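You operate a simulated robot arm through the tools that you are given. There is no shell and no other tool.

The job below is to be done with a simulated robot arm. You get a single attempt, and the scene is never put back.

## Task
Tap the bulge out of the wear ring and check it flat.
Fine: hold-down on before the blows, mallet back in its cup, check bar down to show 0.0 mm and up again, hold-down off; dent nothing.

It is judged by the outcome, as a careful person would: the job done as asked, and still so three seconds after it is handed in. It fails if anything else is knocked over, pushed out of place, dropped, spilled or broken.

## Robot
A 6-joint arm with a four-finger gripper, fixed in place. Base frame: the origin is on the floor under the middle of its stand, x ahead of it, y to its left, z up; the work surface is at about z = 0.86. Units: m, degrees, N and s.
With the tool pointing down near the work surface it reaches from about 0.24 to 0.68 m from the base axis. Its first joint turns from -166.0 to 166.0 degrees. Payload 3.43 kg.
The tool frame sits at the grasp point between the pads (the TCP): z along the fingers, y along the line on which they close. The tips reach 0.03 m beyond it. The gripper opens to 0.12 m; its body begins 0.085 m behind the TCP.
Orientation is that of the tool frame in the base frame, as [roll, pitch, yaw] about the fixed x, y, z axes, in that order (R = Rz(yaw) Ry(pitch) Rx(roll)). With the fingers straight down and closing along the base's y, the tool's x points along the base's -x, its y along +y and its z along -z.

## Interface
- The arm moves only by the tool step_arm. Its argument "increments" is a list of rows, each a list of 3 entries, a list of its own where there are three numbers: the shift along the tool's x, y, z in m, then the turn, a rotation vector about the tool's x, y, z in degrees, then the finger opening in m, from 0 to 0.12. In form: [[[x, y, z], [wx, wy, wz], gripper], ...]. A call has 1 to 20 rows; each row shifts and turns the commanded pose from where the row before left it, along the tool's axes as they then stand. Each row takes 0.2 s and may step no farther than 0.05 m and 8.6 degrees from the row before; otherwise, or with a gripper value out of range, the whole call is refused. Where a pose cannot be reached the arm comes as near as it can. A force on the tool above 90 N (or 10 N above the force at the start of the call, whichever is more), or a blocked arm, ends the call early, and 0.2 s more pass. Each finger travels about 0.04 m/s and halts on what it meets, pressing with about 21 N; the grip force reading is that of the motor and also rises with nothing between the fingers. The clock runs only during rows and for 0.2 s after the last one: add rows that do not move to give the fingers time. It gives the time, the measured TCP pose, the force on the tool (base axes), the opening and the grip force at its end, in the units of the frame above (readings bear some noise), with the torque about the TCP (base axes, N m) and any sound that the robot's microphone picked up.
- Cameras (640 x 400 px; columns grow to the right, rows downward): "scene" is fixed at [0.2192, -0.6498, 1.654]; the picture's right is [0.85, -0.53, 0.00], its down [-0.48, -0.76, -0.45] and it looks along [0.24, 0.38, -0.89] (base axes); focal length 350 px, centre (320, 200). "wrist" rides on the gripper at [0.071, -0.017, -0.121] in the tool frame; the picture's right is [0.23, 0.97, 0.00], its down [-0.81, 0.19, -0.55] and it looks along [-0.54, 0.13, 0.83] (tool axes); focal length 275 px, centre (320, 200).
- get_image(camera): a new picture of that camera. It takes no simulated time.
- raise_lower(by): moves the trunk up (or, below 0, down) by that many m; the arm rides with it, the base frame stays. It gives what a move gives, with no picture.
- locate(camera, pixels): for up to 12 pixels [column, row] of the newest picture of that camera ("zoom" is the newest enlarged one), the place [x, y, z] in the base frame of the surface seen there, good to about 0.003 m. It takes no simulated time.
- zoom(camera, box): a new picture of the part [left, top, right, bottom] of that camera's present view, enlarged. It takes no simulated time.
- job_done(): hands the job in; it is judged then, once.

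Unless the task says otherwise, let go and move clear before handing in.

The tools are called as a command line: name --argument value ..., lists and objects as JSON in quotes. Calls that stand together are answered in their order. step_arm: Moves the arm, as the interface text tells. Its arguments: {"type":"object","properties":{"increments":{"type":"array","items":{"type":"array"}}},"required":["increments"]} The other tools are called the same way: raise_lower (by) moves the trunk up or down; get_image (camera) takes a picture; locate (camera, pixels) gives the place of the surface under pixels of a picture; zoom (camera, box) takes an enlarged picture of a part of a camera's view; job_done () hands the job in.

At the start:

```text
time_s: 0.0
ee_pos: [0.2736, -0.3582, 1.2427]
orientation: [179.9, 0.0, 179.9]
contact_force: [-0.3, -0.6, 0.0]
wrist_torque: [0.02, 0.03, -0.01]
gripper_width: 0.1203
finger_force: 0.1
trunk travel left (down, up): [-0.25, 0.19]
```

scene: 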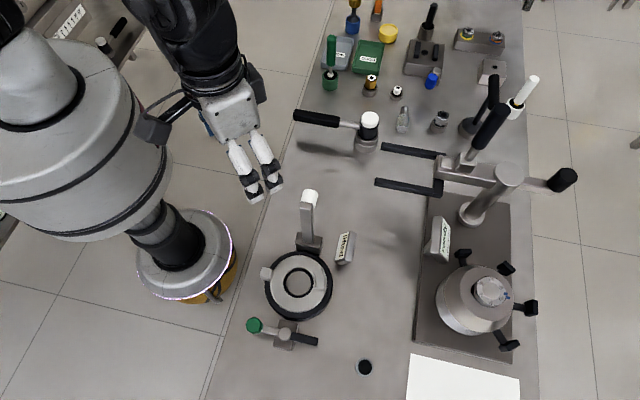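
wrist: 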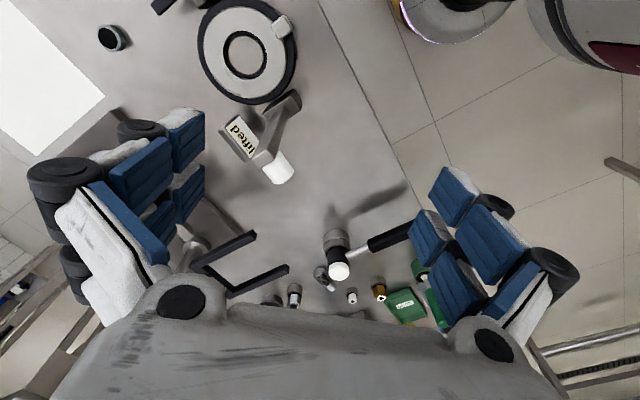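

The scene shows a ring on a seat at about (298,284), a lever near (310,215) and a mallet near (340,122). I'll zoom in on the parts before I move anything.

zoom --camera "scene" --box '[230, 180, 390, 380]'

zoom --camera "scene" --box '[280, 60, 440, 160]'

zoom --camera "scene" --box '[370, 60, 590, 200]'

zoom --camera "scene" --box '[390, 180, 550, 380]'

```text
2.00 times, centred on (310, 280) of scene
```

zoom: 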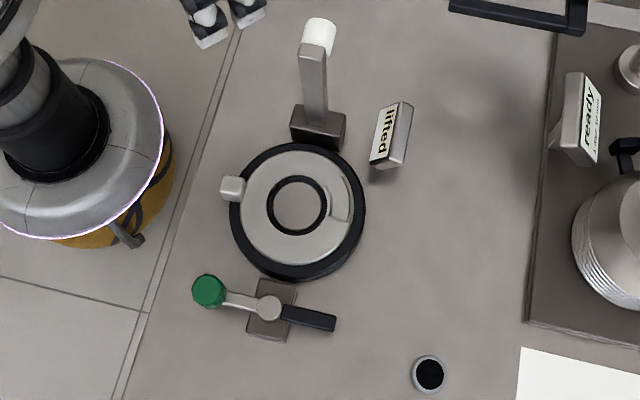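

```text
4.00 times, centred on (360, 110) of scene
```

zoom: 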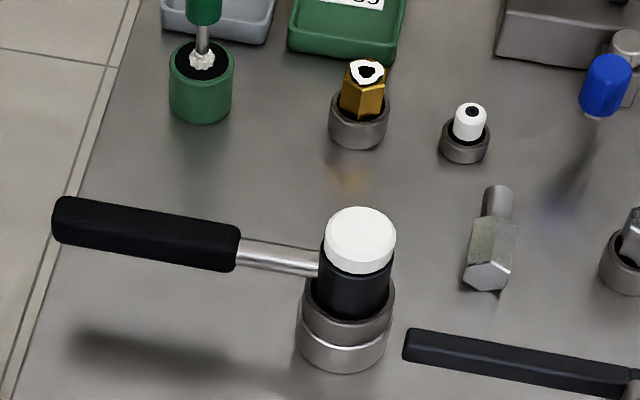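

```text
2.86 times, centred on (480, 130) of scene
```

zoom: 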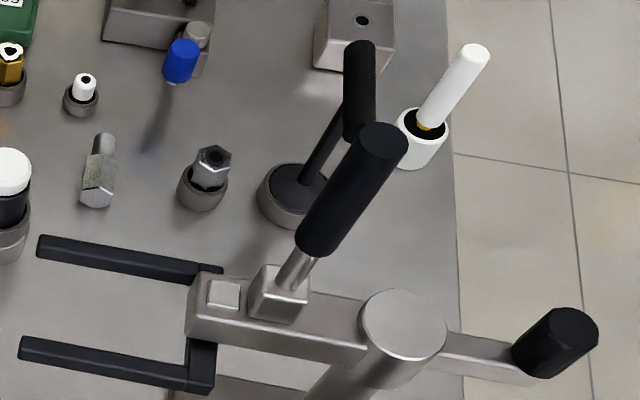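

```text
2.00 times, centred on (470, 280) of scene
```

zoom: 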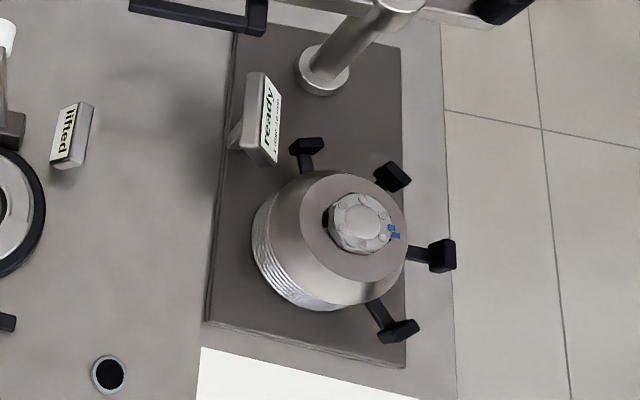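

The ring at zoom (298,205) seems to have a raised arc on its right side. The green-knob lever looks like the hold-down, and the white-tipped lever like the check bar with a "lifted" display. I'll zoom in closer and get some positions.

zoom --camera "scene" --box '[255, 240, 345, 296]'

zoom --camera "scene" --box '[240, 305, 336, 365]'

zoom --camera "scene" --box '[280, 180, 376, 270]'

zoom --camera "wrist" --box '[150, 0, 330, 200]'

locate --camera "scene" --pixels '[[254, 325], [284, 333], [310, 340], [298, 284], [266, 273], [319, 285], [315, 270], [310, 195], [310, 240], [370, 119], [366, 140], [318, 118]]'

```text
7.11 times, centred on (300, 268) of scene
```

zoom: 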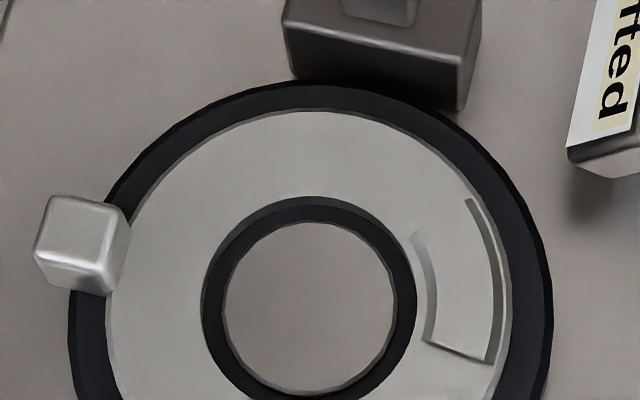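

```text
6.67 times, centred on (288, 335) of scene
```

zoom: 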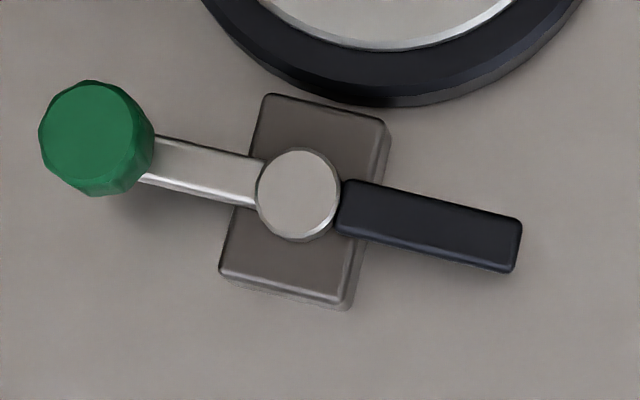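

```text
4.44 times, centred on (328, 225) of scene
```

zoom: 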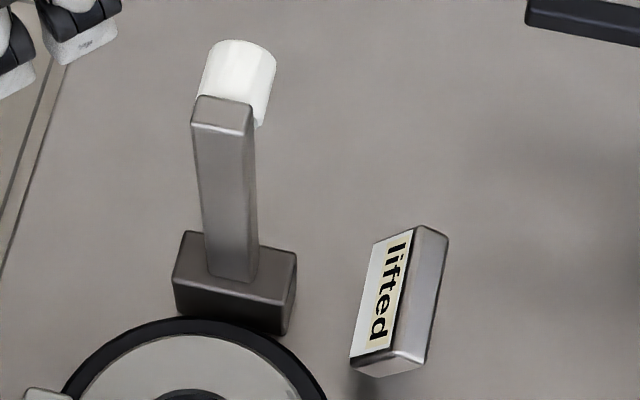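

```text
2.00 times, centred on (240, 100) of wrist
```

zoom: 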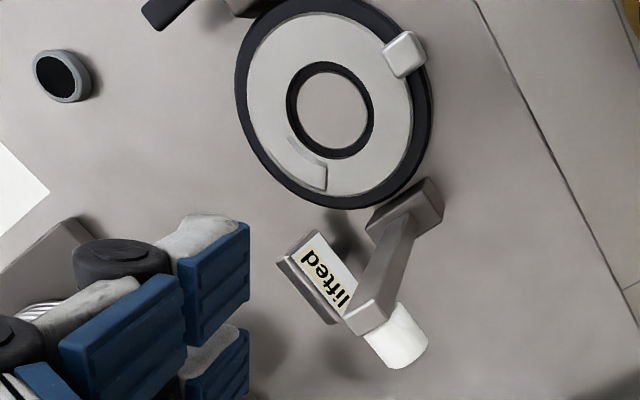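

```text
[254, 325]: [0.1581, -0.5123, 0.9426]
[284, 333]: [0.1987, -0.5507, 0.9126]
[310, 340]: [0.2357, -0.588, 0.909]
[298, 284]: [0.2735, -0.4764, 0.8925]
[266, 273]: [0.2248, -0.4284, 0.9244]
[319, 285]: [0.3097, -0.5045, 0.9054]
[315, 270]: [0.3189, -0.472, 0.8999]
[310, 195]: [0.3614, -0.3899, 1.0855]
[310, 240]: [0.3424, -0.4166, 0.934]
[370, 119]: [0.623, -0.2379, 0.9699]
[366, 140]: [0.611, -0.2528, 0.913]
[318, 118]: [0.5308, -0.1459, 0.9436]
```

The bulge sits at about (0.31,-0.49,0.905). The hold-down pivots at about (0.199,-0.551), and the mallet head is at (0.62,-0.24). I'll move the wrist camera closer, staying well above everything, to see how the fixture works.

step_arm --increments '[[[0.0234, -0.029, 0.024], [0, 0, 0], 0.12], [[0.0234, -0.029, 0.024], [0, 0, 0], 0.12], [[0.0234, -0.029, 0.024], [0, 0, 0], 0.12], [[0.0234, -0.029, 0.024], [0, 0, 0], 0.12], [[0.0234, -0.029, 0.024], [0, 0, 0], 0.12]]'

get_image --camera "wrist"

get_image --camera "scene"

```text
time_s: 1.2
ee_pos: [0.1563, -0.5045, 1.1242]
orientation: [-180.0, -0.1, -180.0]
contact_force: [-0.4, -0.1, 0.2]
wrist_torque: [0.04, -0.02, 0.01]
gripper_width: 0.1198
finger_force: 0.2
trunk travel left (down, up): [-0.25, 0.19]
```

```text
taken
```

wrist: 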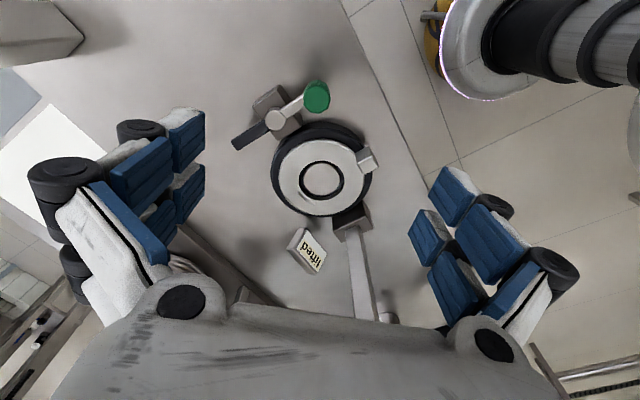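

```text
taken
```

scene: 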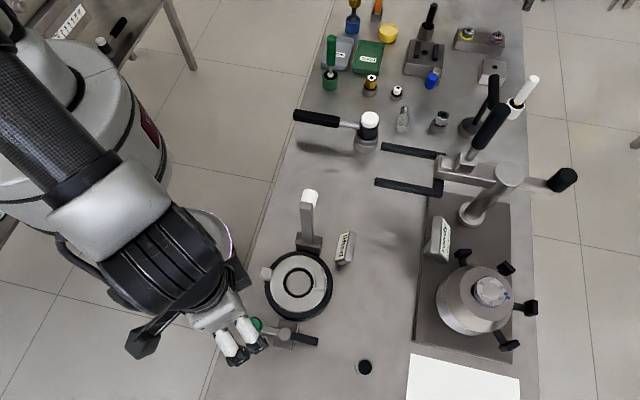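

zoom --camera "wrist" --box '[220, 60, 400, 190]'

zoom --camera "wrist" --box '[260, 170, 420, 330]'

zoom --camera "wrist" --box '[264, 110, 384, 220]'

```text
3.08 times, centred on (310, 125) of wrist
```

zoom: 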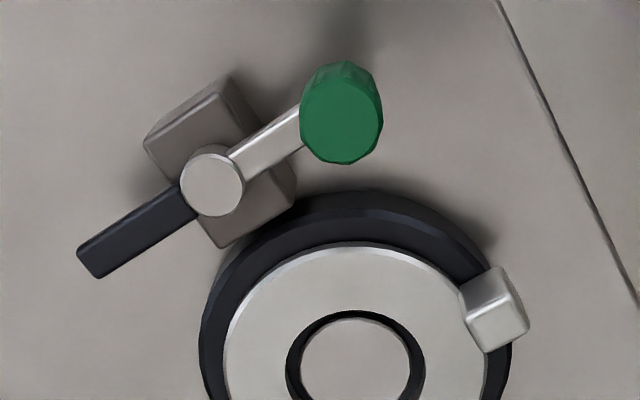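

```text
2.50 times, centred on (340, 250) of wrist
```

zoom: 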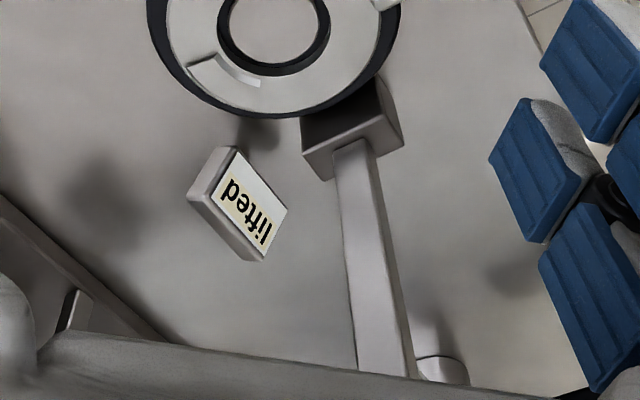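

```text
3.64 times, centred on (324, 165) of wrist
```

zoom: 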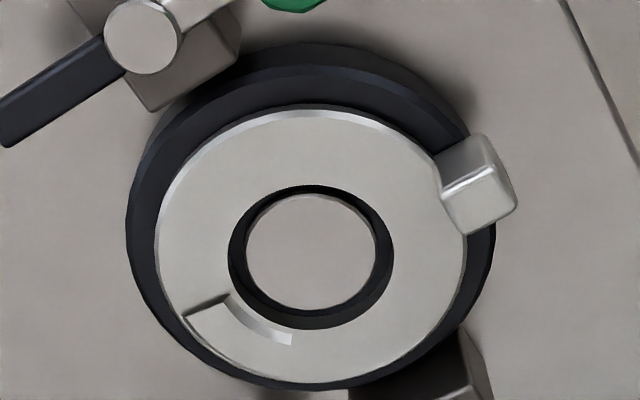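

The wrist zoom shows a pivot disc with the green knob on one side and a black bar on the other, plus a small silver block over the ring's edge. I'll locate these points.

locate --camera "wrist" --pixels '[[317, 97], [295, 105], [276, 121], [258, 131], [236, 144], [267, 100], [287, 133], [364, 155], [371, 163], [321, 178], [321, 152], [298, 160]]'

locate --camera "wrist" --pixels '[[307, 200], [318, 205], [320, 140], [345, 178], [285, 178], [270, 175], [322, 120], [372, 178], [350, 215], [354, 229], [357, 280], [366, 316]]'

locate --camera "scene" --pixels '[[310, 192], [311, 198], [303, 200], [305, 242], [319, 246], [312, 240], [345, 246], [340, 262], [365, 367], [265, 270], [269, 279], [270, 268]]'

```text
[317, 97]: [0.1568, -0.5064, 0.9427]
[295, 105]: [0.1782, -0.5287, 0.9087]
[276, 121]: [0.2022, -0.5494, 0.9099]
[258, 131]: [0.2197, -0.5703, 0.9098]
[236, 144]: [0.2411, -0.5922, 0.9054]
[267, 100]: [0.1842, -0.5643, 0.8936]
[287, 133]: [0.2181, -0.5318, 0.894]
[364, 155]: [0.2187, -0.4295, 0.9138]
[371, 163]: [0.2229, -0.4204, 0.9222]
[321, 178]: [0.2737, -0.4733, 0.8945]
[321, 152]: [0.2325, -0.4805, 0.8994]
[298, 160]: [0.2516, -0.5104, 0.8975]
```

```text
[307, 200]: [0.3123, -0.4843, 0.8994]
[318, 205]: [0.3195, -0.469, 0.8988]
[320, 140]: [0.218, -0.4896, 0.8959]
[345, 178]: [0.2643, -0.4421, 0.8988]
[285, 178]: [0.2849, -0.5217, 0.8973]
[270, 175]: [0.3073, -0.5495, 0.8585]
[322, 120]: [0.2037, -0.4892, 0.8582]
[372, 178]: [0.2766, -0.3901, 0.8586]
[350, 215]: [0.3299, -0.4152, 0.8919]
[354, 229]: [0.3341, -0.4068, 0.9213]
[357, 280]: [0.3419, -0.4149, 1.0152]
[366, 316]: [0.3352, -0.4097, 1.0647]
```

```text
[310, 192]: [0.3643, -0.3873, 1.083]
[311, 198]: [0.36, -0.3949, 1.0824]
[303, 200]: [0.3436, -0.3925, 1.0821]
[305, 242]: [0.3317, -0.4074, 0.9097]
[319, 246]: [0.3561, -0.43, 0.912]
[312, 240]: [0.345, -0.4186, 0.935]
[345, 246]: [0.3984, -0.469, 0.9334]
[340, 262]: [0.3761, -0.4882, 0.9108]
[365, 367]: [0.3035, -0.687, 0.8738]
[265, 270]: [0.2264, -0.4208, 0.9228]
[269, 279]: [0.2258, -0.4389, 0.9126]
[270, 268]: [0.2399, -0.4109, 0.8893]
```

The clamp pivot is at about (0.201,-0.550), with the green knob centre at about (0.159,-0.510, top 0.943). The black bar should swing onto the ring with a 90° counter-clockwise turn. I'll turn the gripper so it can straddle the knob and come down partway.

step_arm --increments '[[[0, 0, 0.02], [0, 0, 7.27], 0.075], [[0, 0, 0.02], [0, 0, 7.27], 0.075], [[0, 0, 0.02], [0, 0, 7.27], 0.075], [[0, 0, 0.02], [0, 0, 7.27], 0.075], [[0, 0, 0.02], [0, 0, 7.27], 0.075], [[0, 0, 0.02], [0, 0, 7.27], 0.075]]'

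get_image --camera "wrist"

get_image --camera "scene"

```text
time_s: 2.6
ee_pos: [0.1571, -0.5033, 1.005]
orientation: [-179.9, 0.0, 136.3]
contact_force: [-0.1, 0.1, 0.2]
wrist_torque: [0.02, 0.01, 0.02]
gripper_width: 0.0749
finger_force: 0.1
trunk travel left (down, up): [-0.25, 0.19]
```

```text
taken
```

wrist: 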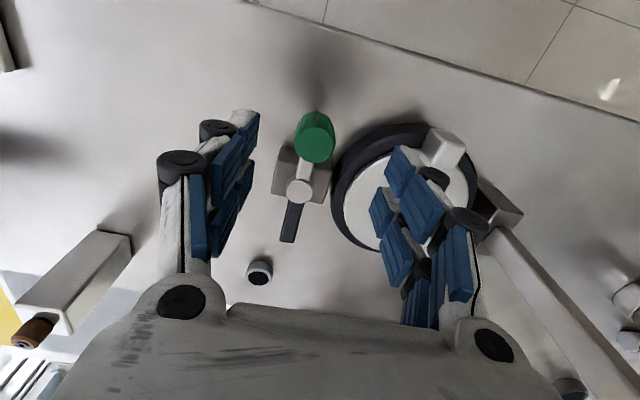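

```text
taken
```

scene: 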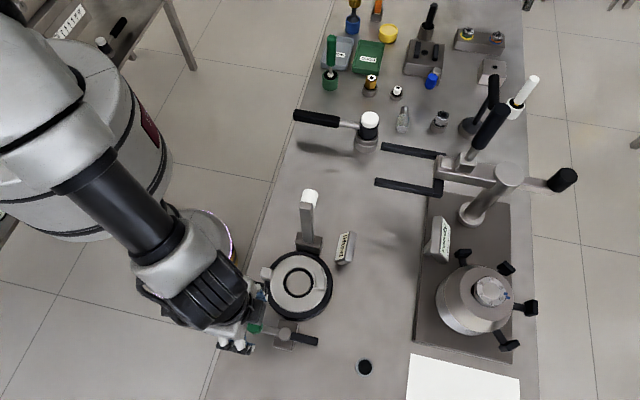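

The wrist view shows the green knob at (316,138), sitting between the fingers. I'll zoom in and locate the knob and pivot exactly.

zoom --camera "wrist" --box '[260, 90, 380, 250]'

locate --camera "wrist" --pixels '[[315, 128], [315, 118], [305, 128], [328, 128], [317, 145], [317, 156], [301, 190], [297, 192], [291, 225], [287, 240], [308, 170], [441, 150]]'

```text
2.50 times, centred on (320, 170) of wrist
```

zoom: 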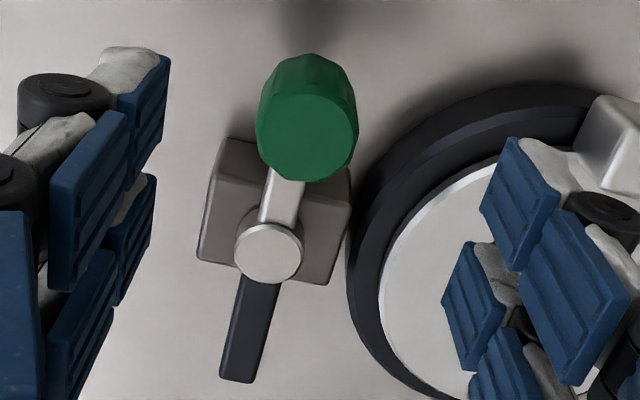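

```text
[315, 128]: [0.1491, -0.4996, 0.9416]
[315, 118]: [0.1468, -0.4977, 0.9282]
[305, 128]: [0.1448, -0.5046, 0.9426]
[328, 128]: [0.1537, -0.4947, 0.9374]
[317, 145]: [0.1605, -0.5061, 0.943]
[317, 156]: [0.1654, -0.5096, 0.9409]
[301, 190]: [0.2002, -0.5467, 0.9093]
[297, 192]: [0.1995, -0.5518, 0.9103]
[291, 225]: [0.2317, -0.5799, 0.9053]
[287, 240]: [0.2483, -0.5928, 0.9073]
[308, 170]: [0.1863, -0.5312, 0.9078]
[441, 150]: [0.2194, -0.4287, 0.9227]
```

The knob centre is near (0.159,-0.509) and the pivot near (0.1995,-0.549), so the radius is 0.057 m. I'll centre over the knob, narrow the fingers and go down to grip it.

step_arm --increments '[[[-0.0053, -0.0028, 0.0], [0, 0, 0], 0.056], [[0, 0, 0.02], [0, 0, 0], 0.056], [[0, 0, 0.02], [0, 0, 0], 0.056], [[0, 0, 0.015], [0, 0, 0], 0.056], [[0, 0, 0.012], [0, 0, 0], 0.056], [[0, 0, 0], [0, 0, 0], 0.056]]'

get_image --camera "wrist"

zoom --camera "scene" --box '[200, 260, 340, 380]'

```text
time_s: 4.0
ee_pos: [0.1596, -0.5091, 0.9356]
orientation: [180.0, 0.0, 136.4]
contact_force: [0.0, -0.8, 0.8]
wrist_torque: [0.0, 0.01, 0.0]
gripper_width: 0.0557
finger_force: 0.1
trunk travel left (down, up): [-0.25, 0.19]
```

```text
taken
```

wrist: 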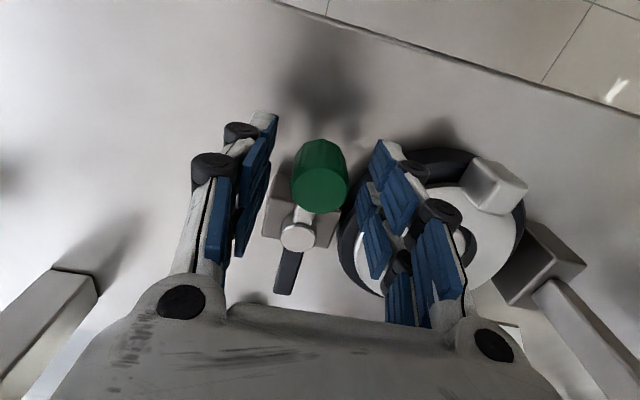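

```text
3.33 times, centred on (270, 320) of scene
```

zoom: 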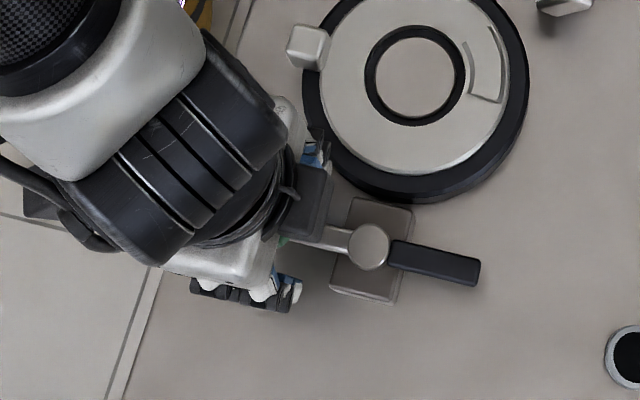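

The knob sits between the pads with room on both sides. I'll close on it.

step_arm --increments '[[[0, 0, 0], [0, 0, 0], 0.025], [[0, 0, 0], [0, 0, 0], 0.02], [[0, 0, 0], [0, 0, 0], 0.02], [[0, 0, 0], [0, 0, 0], 0.02]]'

get_image --camera "wrist"

```text
time_s: 5.0
ee_pos: [0.1596, -0.5094, 0.9364]
orientation: [-179.9, 0.1, 136.4]
contact_force: [-4.0, -2.6, -1.0]
wrist_torque: [0.09, 0.08, 0.03]
gripper_width: 0.0283
finger_force: 42.2
trunk travel left (down, up): [-0.25, 0.19]
```

```text
taken
```

wrist: 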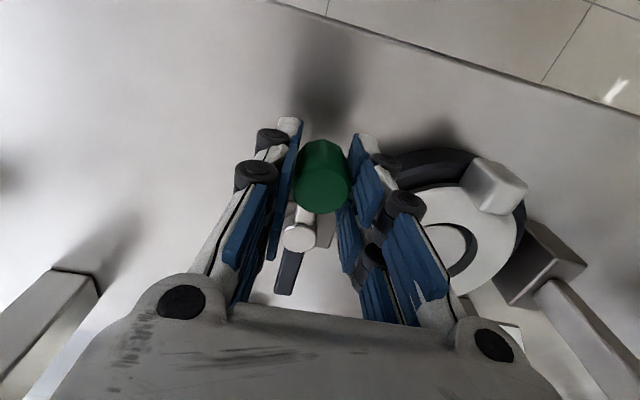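

The knob is held with a 28 mm opening. I'll swing it counter-clockwise about the pivot, starting with a short 18° arc to check the force.

step_arm --increments '[[[-0.0003, -0.006, 0], [0, 0, -6], 0.02], [[-0.0003, -0.006, 0], [0, 0, -6], 0.02], [[-0.0003, -0.006, 0], [0, 0, -6], 0.02]]'

get_image --camera "wrist"

zoom --camera "scene" --box '[200, 260, 340, 380]'

```text
time_s: 5.8
ee_pos: [0.1483, -0.5233, 0.9361]
orientation: [-180.0, 0.1, 154.5]
contact_force: [-2.5, 1.4, 0.0]
wrist_torque: [0.0, 0.09, -0.02]
gripper_width: 0.0277
finger_force: 45.0
trunk travel left (down, up): [-0.25, 0.19]
```

```text
taken
```

wrist: 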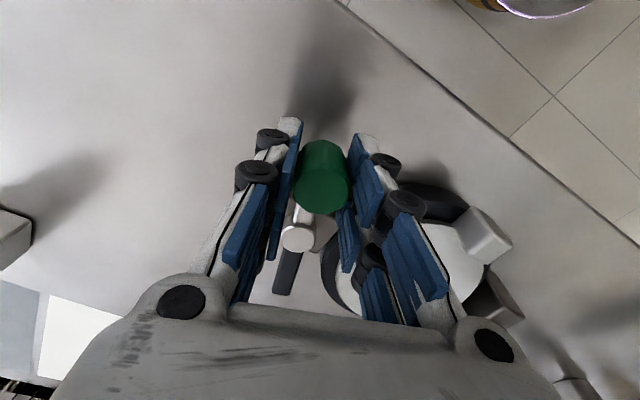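

```text
3.33 times, centred on (270, 320) of scene
```

zoom: 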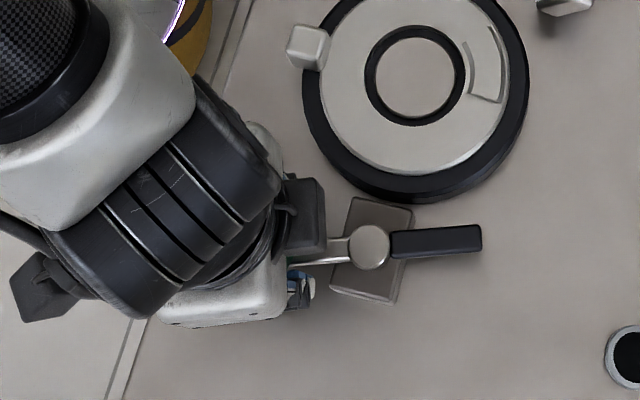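

The lever turns freely and the black bar is moving toward the ring. I'll carry on along the arc.

step_arm --increments '[[[-0.0003, -0.006, 0], [0, 0, -6], 0.02], [[-0.0003, -0.006, 0], [0, 0, -6], 0.02], [[-0.0003, -0.006, 0], [0, 0, -6], 0.02], [[-0.0003, -0.006, 0], [0, 0, -6], 0.02], [[-0.0003, -0.006, 0], [0, 0, -6], 0.02], [[-0.0003, -0.006, 0], [0, 0, -6], 0.02], [[-0.0003, -0.006, 0], [0, 0, -6], 0.02]]'

zoom --camera "scene" --box '[200, 260, 340, 380]'

```text
time_s: 7.4
ee_pos: [0.1429, -0.5635, 0.936]
orientation: [179.8, 0.0, -163.5]
contact_force: [-17.8, 4.7, -11.8]
wrist_torque: [-0.09, 0.82, 0.48]
gripper_width: 0.0275
finger_force: 44.9
trunk travel left (down, up): [-0.25, 0.19]
```

```text
3.33 times, centred on (270, 320) of scene
```

zoom: 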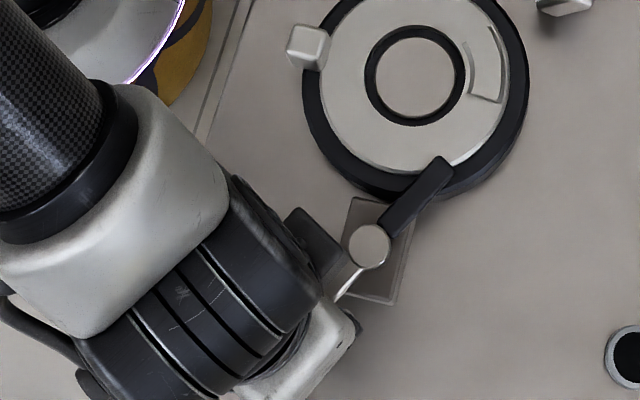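

The black tip has reached the ring edge, and the force is now 18 N outward with a slight downward pull. I'll continue in smaller steps, easing the radius outward a little.

step_arm --increments '[[[0.0007, -0.004, 0], [0, 0, -4], 0.02], [[0.0003, -0.004, 0], [0, 0, -4], 0.02]]'

zoom --camera "scene" --box '[240, 260, 340, 360]'

get_image --camera "wrist"

```text
time_s: 8.0
ee_pos: [0.1461, -0.5736, 0.936]
orientation: [179.9, 0.1, -155.5]
contact_force: [-14.6, 4.3, -17.1]
wrist_torque: [0.03, 0.37, 0.53]
gripper_width: 0.0279
finger_force: 44.8
trunk travel left (down, up): [-0.25, 0.19]
```

```text
4.00 times, centred on (290, 310) of scene
```

zoom: 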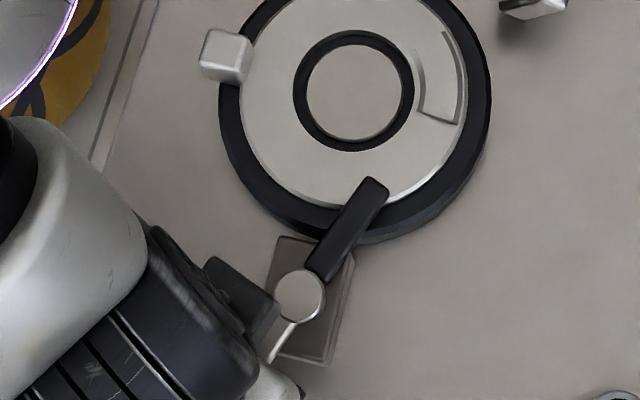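

```text
taken
```

wrist: 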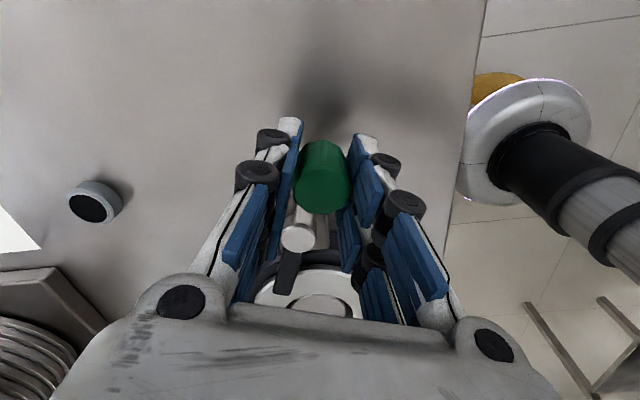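

The tip is sliding over the ring and still moving smoothly. I'll continue toward the point where the bar aims at the ring centre.

step_arm --increments '[[[0.0003, -0.005, 0], [0, 0, -5], 0.02], [[0.0, -0.005, 0], [0, 0, -5], 0.02]]'

zoom --camera "scene" --box '[240, 260, 340, 360]'

```text
time_s: 8.6
ee_pos: [0.1503, -0.5816, 0.9354]
orientation: [179.9, 0.1, -145.5]
contact_force: [-9.2, 5.7, -18.5]
wrist_torque: [0.36, 0.07, 0.48]
gripper_width: 0.0276
finger_force: 45.1
trunk travel left (down, up): [-0.25, 0.19]
```

```text
4.00 times, centred on (290, 310) of scene
```

zoom: 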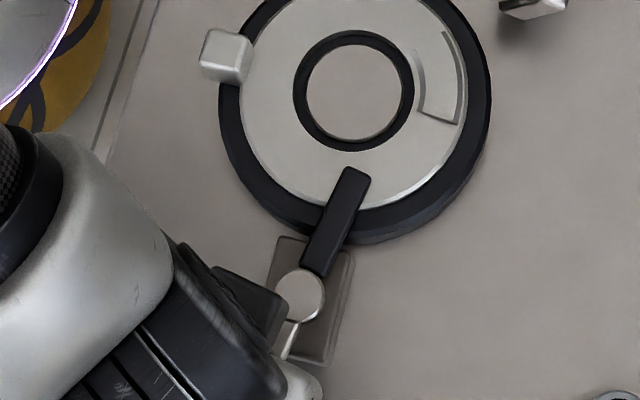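

The tip now overlaps the ring well, with forces steady under 20 N. About 12° remains before it points at the centre, so I'll go on.

step_arm --increments '[[[0.0, -0.005, 0], [0, 0, -5], 0.02], [[0.0, -0.004, 0], [0, 0, -4], 0.02], [[0.0, -0.0035, 0], [0, 0, -3.5], 0.02]]'

zoom --camera "scene" --box '[240, 260, 340, 360]'

zoom --camera "scene" --box '[300, 180, 480, 290]'

```text
time_s: 9.4
ee_pos: [0.1524, -0.5851, 0.9351]
orientation: [179.3, 0.6, -133.1]
contact_force: [-39.9, 27.0, -7.0]
wrist_torque: [-0.01, 0.95, -0.74]
gripper_width: 0.0278
finger_force: 44.6
trunk travel left (down, up): [-0.25, 0.19]
```

```text
4.00 times, centred on (290, 310) of scene
```

zoom: 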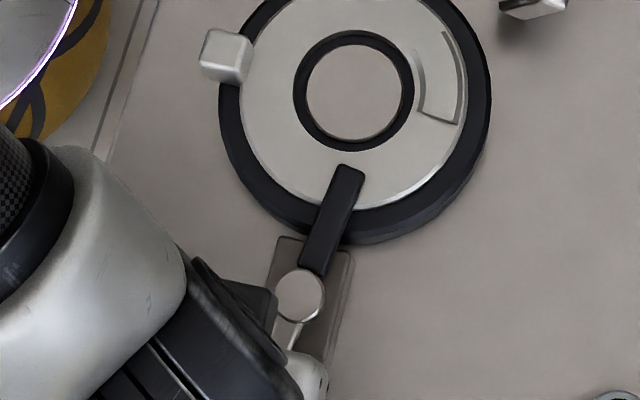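

```text
3.56 times, centred on (390, 235) of scene
```

zoom: 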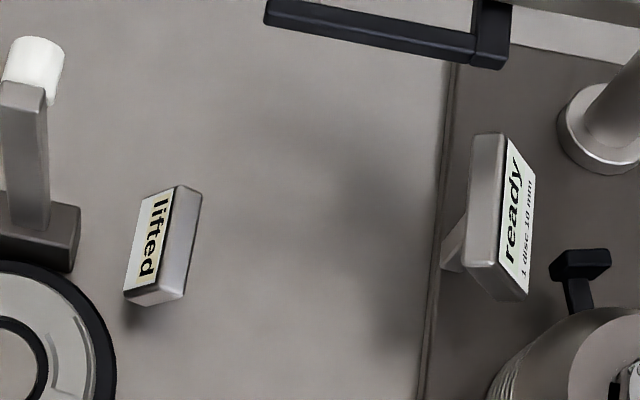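

The tangential force has climbed to about 46 N and the TCP has stopped, so the lever is at its end stop with the bar over the ring. I'll ease off the push and then open the fingers.

step_arm --increments '[[[0.0, 0.0035, 0], [0, 0, 0], 0.02], [[0, 0, 0], [0, 0, 0], 0.02], [[0, 0, 0], [0, 0, 0], 0.04], [[0, 0, 0], [0, 0, 0], 0.056], [[0, 0, 0], [0, 0, 0], 0.056]]'

get_image --camera "wrist"

zoom --camera "scene" --box '[240, 260, 340, 360]'

```text
time_s: 10.6
ee_pos: [0.1573, -0.5915, 0.9373]
orientation: [-179.8, -0.1, -133.1]
contact_force: [0.0, -0.9, 0.4]
wrist_torque: [0.02, -0.04, -0.02]
gripper_width: 0.056
finger_force: 0.1
trunk travel left (down, up): [-0.25, 0.19]
```

```text
taken
```

wrist: 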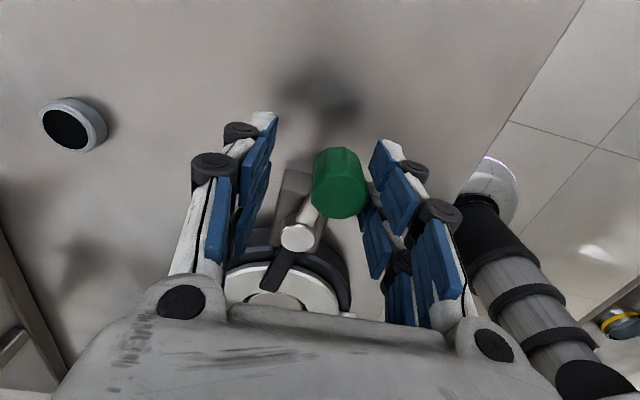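

```text
4.00 times, centred on (290, 310) of scene
```

zoom: 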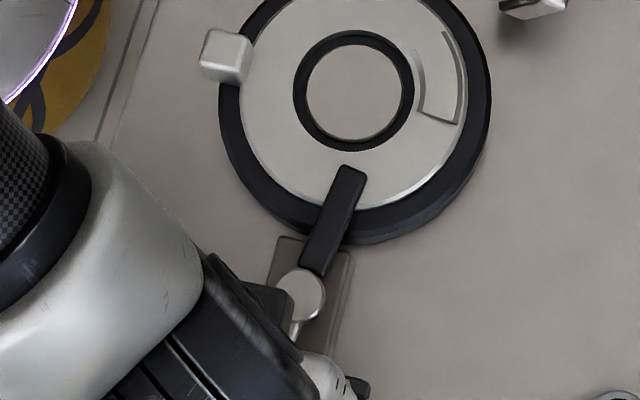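

The hold-down stayed on, with its tip over the ring at zoom (345,175). I'll rise straight up, then hover near the planned strike pose to check that I can reach it and to see the bulge.

step_arm --increments '[[[0, 0, -0.02], [0, 0, 0], 0.056], [[0, 0, -0.04], [0, 0, 0], 0.056], [[0, 0, -0.05], [0, 0, 0], 0.056], [[0, 0, -0.05], [0, 0, 0], 0.056], [[0, 0, -0.05], [0, 0, 0], 0.056]]'

get_image --camera "wrist"

get_image --camera "scene"

```text
time_s: 11.8
ee_pos: [0.1563, -0.5891, 1.1481]
orientation: [180.0, 0.0, -133.1]
contact_force: [-0.2, 1.0, 1.0]
wrist_torque: [-0.03, 0.01, 0.03]
gripper_width: 0.0563
finger_force: 0.0
trunk travel left (down, up): [-0.25, 0.19]
```

```text
taken
```

wrist: 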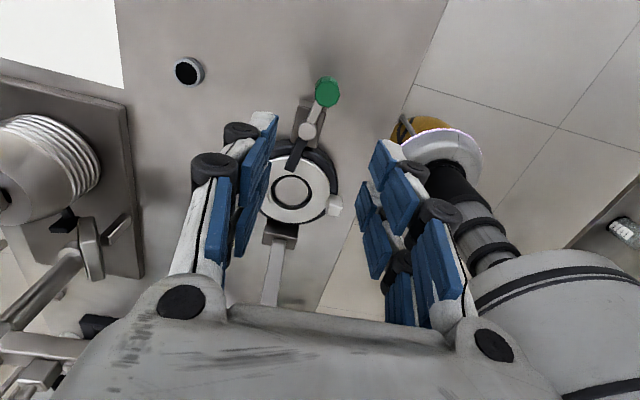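

```text
taken
```

scene: 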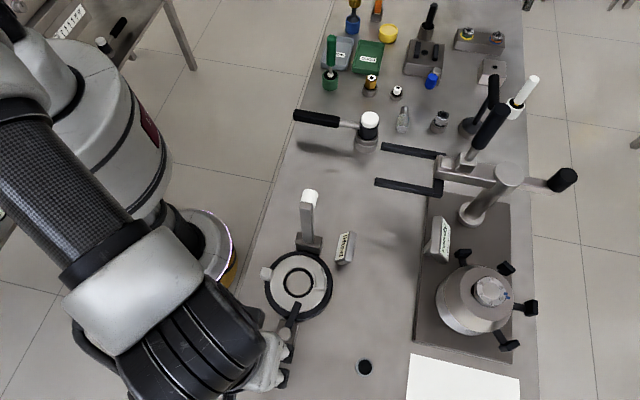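

The scene view of the fixture is clear now, so I'll zoom on the ring and locate the bulge and the ring rims.

zoom --camera "scene" --box '[258, 246, 338, 322]'

locate --camera "scene" --pixels '[[316, 274], [320, 278], [322, 285], [318, 285], [320, 289], [314, 272], [299, 255], [297, 312], [270, 285], [327, 283], [290, 305], [294, 321]]'

```text
5.26 times, centred on (298, 284) of scene
```

zoom: 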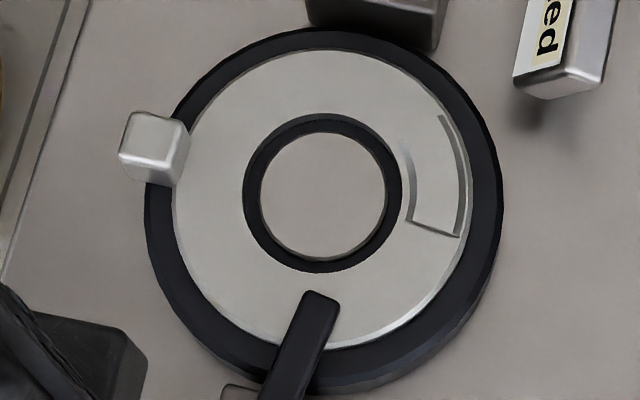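

```text
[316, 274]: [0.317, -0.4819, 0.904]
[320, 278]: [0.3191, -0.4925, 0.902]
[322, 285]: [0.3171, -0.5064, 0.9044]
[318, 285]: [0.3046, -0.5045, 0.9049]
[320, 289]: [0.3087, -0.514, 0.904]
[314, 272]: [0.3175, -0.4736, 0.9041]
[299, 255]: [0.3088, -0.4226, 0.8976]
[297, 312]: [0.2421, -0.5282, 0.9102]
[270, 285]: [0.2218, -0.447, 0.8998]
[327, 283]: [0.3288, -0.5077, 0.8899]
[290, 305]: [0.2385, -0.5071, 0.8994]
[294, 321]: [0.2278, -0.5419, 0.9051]
```

The bulge is centred at about (0.317,-0.494) and stands about 5 mm above the ring. The ring centre is about (0.2745,-0.475), with radii of roughly 32 and 60 mm. I'll test the striking stance in the air, with the tool x axis pointing to -100°.

step_arm --increments '[[[-0.0251, -0.0258, 0], [0, 0, 0], 0.056], [[-0.0251, -0.0258, 0], [0, 0, 0], 0.056], [[-0.0251, -0.0258, 0], [0, 0, 0], 0.056], [[-0.0251, -0.0258, 0], [0, 0, 0], 0.056], [[0, 0, 0.03], [0, 0, -8.25], 0.056], [[0, 0, 0.03], [0, 0, -8.25], 0.056], [[0, 0, 0.03], [0, 0, -8.25], 0.056], [[0, 0, 0.03], [0, 0, -8.25], 0.056]]'

get_image --camera "wrist"

get_image --camera "scene"

```text
time_s: 13.6
ee_pos: [0.3004, -0.5886, 1.0258]
orientation: [180.0, 0.0, -100.0]
contact_force: [0.0, 0.0, 0.6]
wrist_torque: [0.01, 0.02, 0.02]
gripper_width: 0.0562
finger_force: 0.0
trunk travel left (down, up): [-0.25, 0.19]
```

```text
taken
```

wrist: 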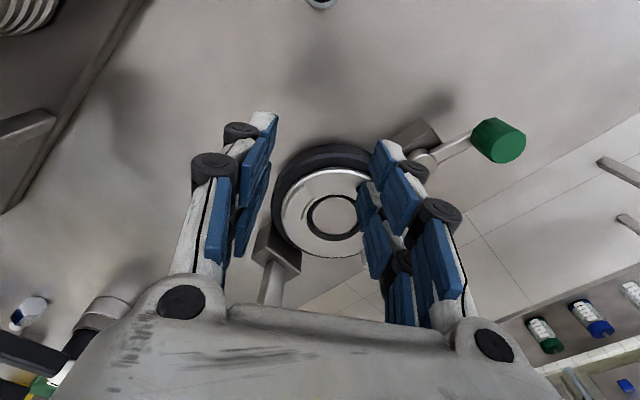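

```text
taken
```

scene: 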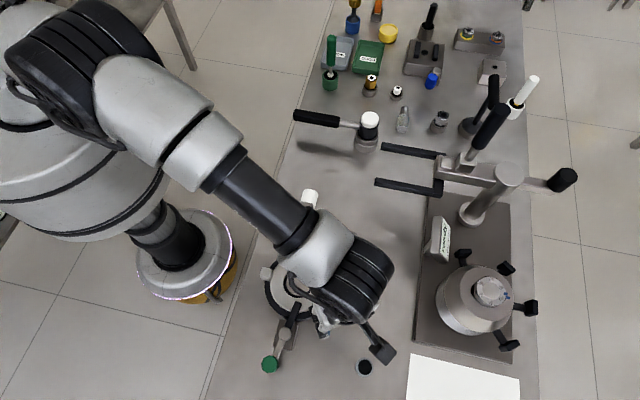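

The stance is reachable. I'll check how high the forearm runs near the check bar (white knob at (310,195)), because I'll be lower when striking.

locate --camera "scene" --pixels '[[230, 170], [265, 200], [300, 230], [306, 215], [330, 250], [350, 280], [375, 265], [310, 195], [285, 190], [340, 232], [375, 345], [250, 160]]'

zoom --camera "wrist" --box '[260, 140, 380, 270]'

```text
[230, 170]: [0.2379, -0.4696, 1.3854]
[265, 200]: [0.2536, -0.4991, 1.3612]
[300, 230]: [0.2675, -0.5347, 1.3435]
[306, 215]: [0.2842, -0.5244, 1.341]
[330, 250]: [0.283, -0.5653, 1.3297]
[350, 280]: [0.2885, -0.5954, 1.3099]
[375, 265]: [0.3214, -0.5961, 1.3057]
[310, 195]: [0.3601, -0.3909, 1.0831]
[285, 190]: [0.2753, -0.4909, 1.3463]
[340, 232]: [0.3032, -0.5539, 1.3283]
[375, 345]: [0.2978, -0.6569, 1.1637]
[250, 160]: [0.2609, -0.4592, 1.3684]
```

```text
3.08 times, centred on (320, 205) of wrist
```

zoom: 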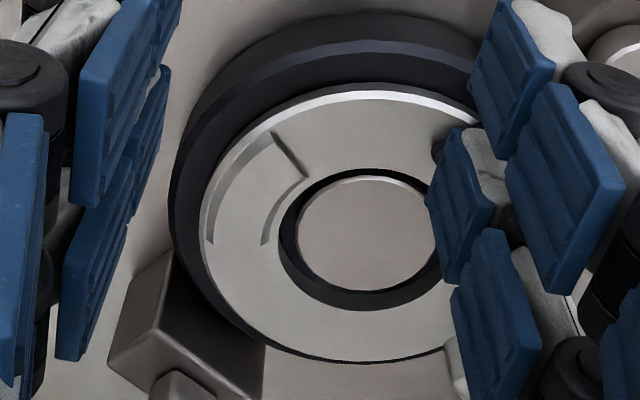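

The forearm passes above z≈1.25, clear of the check bar. I'll confirm the bulge position from this second view and compare it with the flat part of the ring.

locate --camera "zoom" --pixels '[[280, 150], [255, 195], [240, 230], [260, 175], [230, 240], [300, 130], [370, 120], [260, 290], [330, 330], [365, 235], [175, 300], [165, 370]]'

```text
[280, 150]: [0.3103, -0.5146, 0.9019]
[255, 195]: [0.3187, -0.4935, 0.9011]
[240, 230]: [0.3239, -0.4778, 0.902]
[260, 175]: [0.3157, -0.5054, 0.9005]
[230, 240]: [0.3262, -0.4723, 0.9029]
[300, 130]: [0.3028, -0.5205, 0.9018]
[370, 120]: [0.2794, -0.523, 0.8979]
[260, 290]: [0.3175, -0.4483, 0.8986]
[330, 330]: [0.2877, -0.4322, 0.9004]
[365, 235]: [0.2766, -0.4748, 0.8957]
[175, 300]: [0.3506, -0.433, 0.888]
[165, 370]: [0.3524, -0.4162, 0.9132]
```

The bulge centre is confirmed at about (0.318,-0.493). Now I'll go up high and cross to the mallet.

step_arm --increments '[[[0, 0, -0.045], [0, 0, 0], 0.056], [[0, 0, -0.045], [0, 0, 0], 0.056], [[0, 0, -0.045], [0, 0, 0], 0.056], [[0, 0, -0.045], [0, 0, 0], 0.056], [[0, 0, -0.045], [0, 0, 0], 0.056], [[-0.0418, -0.01295, 0], [0, 0, 0], 0.056], [[-0.0418, -0.01295, 0], [0, 0, 0], 0.056], [[-0.0418, -0.01295, 0], [0, 0, 0], 0.056], [[-0.0418, -0.01295, 0], [0, 0, 0], 0.056], [[-0.0418, -0.01295, 0], [0, 0, 0], 0.056], [[-0.0418, -0.01295, 0], [0, 0, 0], 0.056], [[-0.0418, -0.01295, 0], [0, 0, 0], 0.056], [[-0.0418, -0.01295, 0], [0, 0, 0], 0.056], [[-0.0418, -0.01295, 0], [0, 0, 0], 0.056], [[-0.0418, -0.01295, 0], [0, 0, 0], 0.056]]'

step_arm --increments '[[[0, 0, 0], [0, 0, 8.333], 0.056], [[0, 0, 0], [0, 0, 8.333], 0.056], [[0, 0, 0], [0, 0, 8.333], 0.056], [[0, 0, 0], [0, 0, 8.333], 0.056], [[0, 0, 0], [0, 0, 8.333], 0.056], [[0, 0, 0], [0, 0, 8.333], 0.056], [[0, 0, 0], [0, 0, 8.333], 0.056], [[0, 0, 0], [0, 0, 8.333], 0.056], [[0, 0, 0], [0, 0, 8.333], 0.056], [[0, 0, 0], [0, 0, 8.333], 0.056], [[0, 0, 0], [0, 0, 8.333], 0.056], [[0, 0, 0], [0, 0, 8.333], 0.056], [[0, 0, 0], [0, 0, 8.333], 0.056], [[0, 0, 0], [0, 0, 8.333], 0.056], [[0, 0, 0], [0, 0, 8.333], 0.056]]'

get_image --camera "wrist"

get_image --camera "scene"

```text
time_s: 16.8
ee_pos: [0.5009, -0.1955, 1.251]
orientation: [180.0, -0.1, -100.1]
contact_force: [0.2, -0.1, 0.0]
wrist_torque: [-0.04, 0.05, -0.01]
gripper_width: 0.0559
finger_force: 0.0
trunk travel left (down, up): [-0.25, 0.19]
```

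```text
time_s: 20.0
ee_pos: [0.5008, -0.1981, 1.2513]
orientation: [180.0, 0.0, 134.8]
contact_force: [1.0, 0.6, -0.1]
wrist_torque: [-0.02, 0.02, -0.01]
gripper_width: 0.0561
finger_force: 0.0
trunk travel left (down, up): [-0.25, 0.19]
```

```text
taken
```

wrist: 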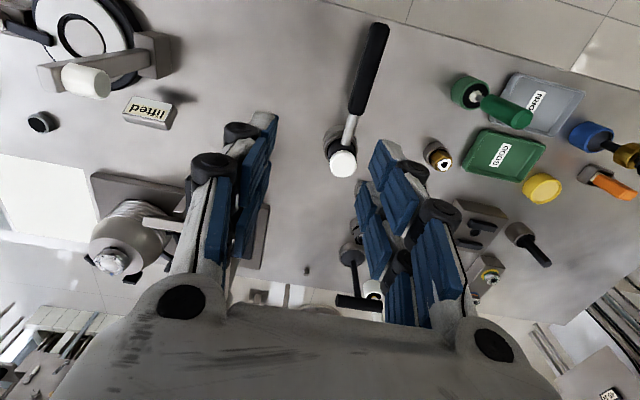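

```text
taken
```

scene: 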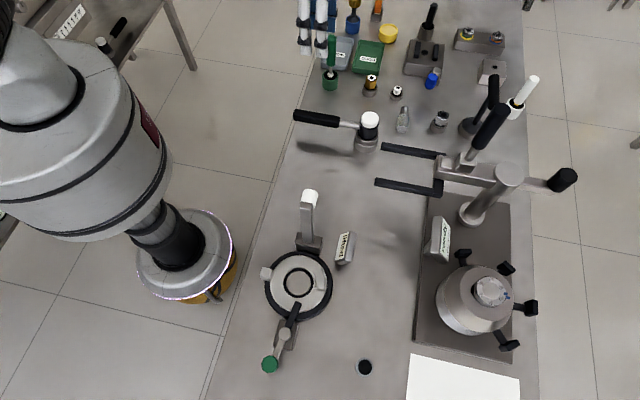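

The wrist view shows the mallet head at (343,162) and the black grip running from (355,110) to (377,28). I'll locate points along it.

zoom --camera "wrist" --box '[300, 10, 420, 190]'

locate --camera "wrist" --pixels '[[343, 162], [338, 145], [349, 130], [352, 118], [355, 108], [362, 85], [369, 60], [375, 35], [378, 26], [326, 150], [330, 172], [357, 160]]'

locate --camera "scene" --pixels '[[370, 118], [370, 127], [350, 124], [342, 122], [338, 121], [325, 119], [310, 117], [296, 115], [366, 146], [374, 150], [357, 150], [368, 137]]'

```text
2.22 times, centred on (360, 100) of wrist
```

zoom: 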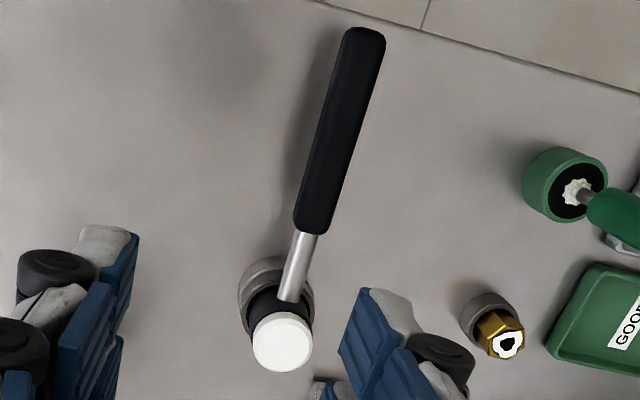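

```text
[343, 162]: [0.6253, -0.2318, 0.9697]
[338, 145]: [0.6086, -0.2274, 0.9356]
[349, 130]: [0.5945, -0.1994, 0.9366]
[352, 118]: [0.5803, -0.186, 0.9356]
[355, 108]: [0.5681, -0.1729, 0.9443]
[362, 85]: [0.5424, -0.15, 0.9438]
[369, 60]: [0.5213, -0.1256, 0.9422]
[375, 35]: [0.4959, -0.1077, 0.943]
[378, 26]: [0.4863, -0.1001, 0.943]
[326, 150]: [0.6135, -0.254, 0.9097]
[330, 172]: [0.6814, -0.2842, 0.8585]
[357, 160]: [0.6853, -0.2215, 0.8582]
```

```text
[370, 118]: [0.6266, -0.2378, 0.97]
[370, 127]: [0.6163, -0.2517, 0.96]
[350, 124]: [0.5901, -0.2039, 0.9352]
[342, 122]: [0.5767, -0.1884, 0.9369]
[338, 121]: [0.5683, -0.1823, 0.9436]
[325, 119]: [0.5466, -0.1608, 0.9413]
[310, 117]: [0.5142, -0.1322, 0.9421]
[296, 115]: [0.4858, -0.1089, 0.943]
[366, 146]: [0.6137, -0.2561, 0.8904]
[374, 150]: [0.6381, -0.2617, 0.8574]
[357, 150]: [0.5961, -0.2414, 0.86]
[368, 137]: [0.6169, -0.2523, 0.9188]
```

The mallet head centre is at about (0.6255,-0.2335, top 0.970). The handle axis points at 137.3°, at z≈0.93, with a grip about 26 mm thick. I'll move over the grip 0.105 m from the head and go down partway.

step_arm --increments '[[[-0.004, 0.0295, 0], [0, 0, -1.25], 0.06], [[-0.004, 0.0295, 0], [0, 0, -1.25], 0.06], [[0, 0, 0.045], [0, 0, 0], 0.06], [[0, 0, 0.045], [0, 0, 0], 0.06], [[0, 0, 0.045], [0, 0, 0], 0.06], [[0, 0, 0.045], [0, 0, 0], 0.06], [[0, 0, 0.045], [0, 0, 0], 0.06], [[0, 0, 0.02], [0, 0, 0], 0.06], [[0, 0, 0], [0, 0, 0], 0.06]]'

get_image --camera "wrist"

zoom --camera "scene" --box '[240, 60, 440, 180]'

```text
time_s: 22.0
ee_pos: [0.548, -0.1639, 1.0072]
orientation: [180.0, 0.0, 137.4]
contact_force: [0.0, 0.3, 0.2]
wrist_torque: [-0.03, 0.01, 0.03]
gripper_width: 0.0601
finger_force: 0.1
trunk travel left (down, up): [-0.25, 0.19]
```

```text
taken
```

wrist: 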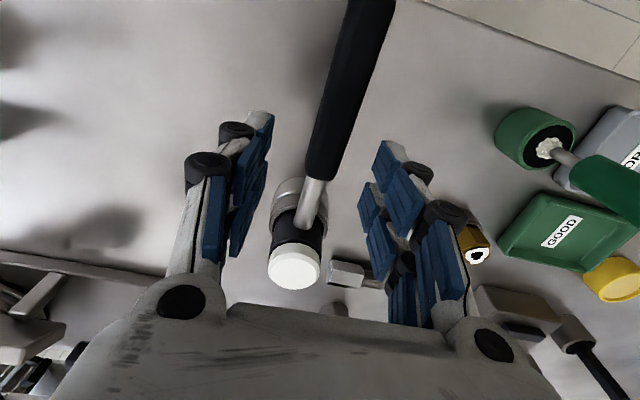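

```text
3.20 times, centred on (340, 120) of scene
```

zoom: 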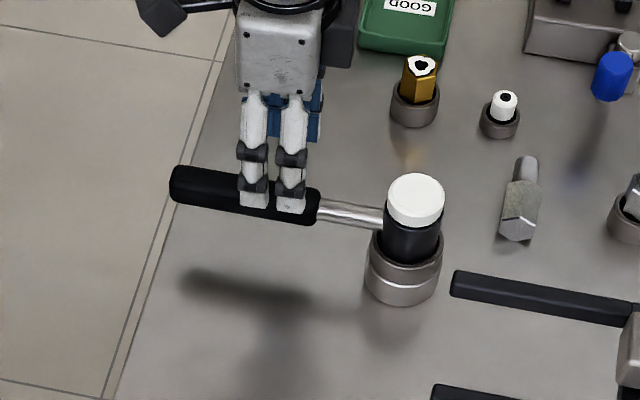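

The grip lies between the fingers. I'll check its centreline from this view before going down.

locate --camera "wrist" --pixels '[[324, 160], [331, 130], [340, 100], [347, 75], [355, 45], [363, 15], [308, 160], [340, 165], [316, 190], [294, 268], [290, 185], [318, 100]]'

```text
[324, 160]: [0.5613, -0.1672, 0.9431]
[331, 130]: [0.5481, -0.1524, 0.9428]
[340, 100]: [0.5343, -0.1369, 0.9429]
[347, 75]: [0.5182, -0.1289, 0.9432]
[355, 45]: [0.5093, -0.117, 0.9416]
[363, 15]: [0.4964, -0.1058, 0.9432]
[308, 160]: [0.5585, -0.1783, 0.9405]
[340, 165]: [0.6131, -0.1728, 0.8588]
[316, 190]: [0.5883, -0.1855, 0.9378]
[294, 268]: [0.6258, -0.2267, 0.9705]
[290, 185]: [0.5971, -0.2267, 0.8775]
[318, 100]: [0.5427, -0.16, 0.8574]
```

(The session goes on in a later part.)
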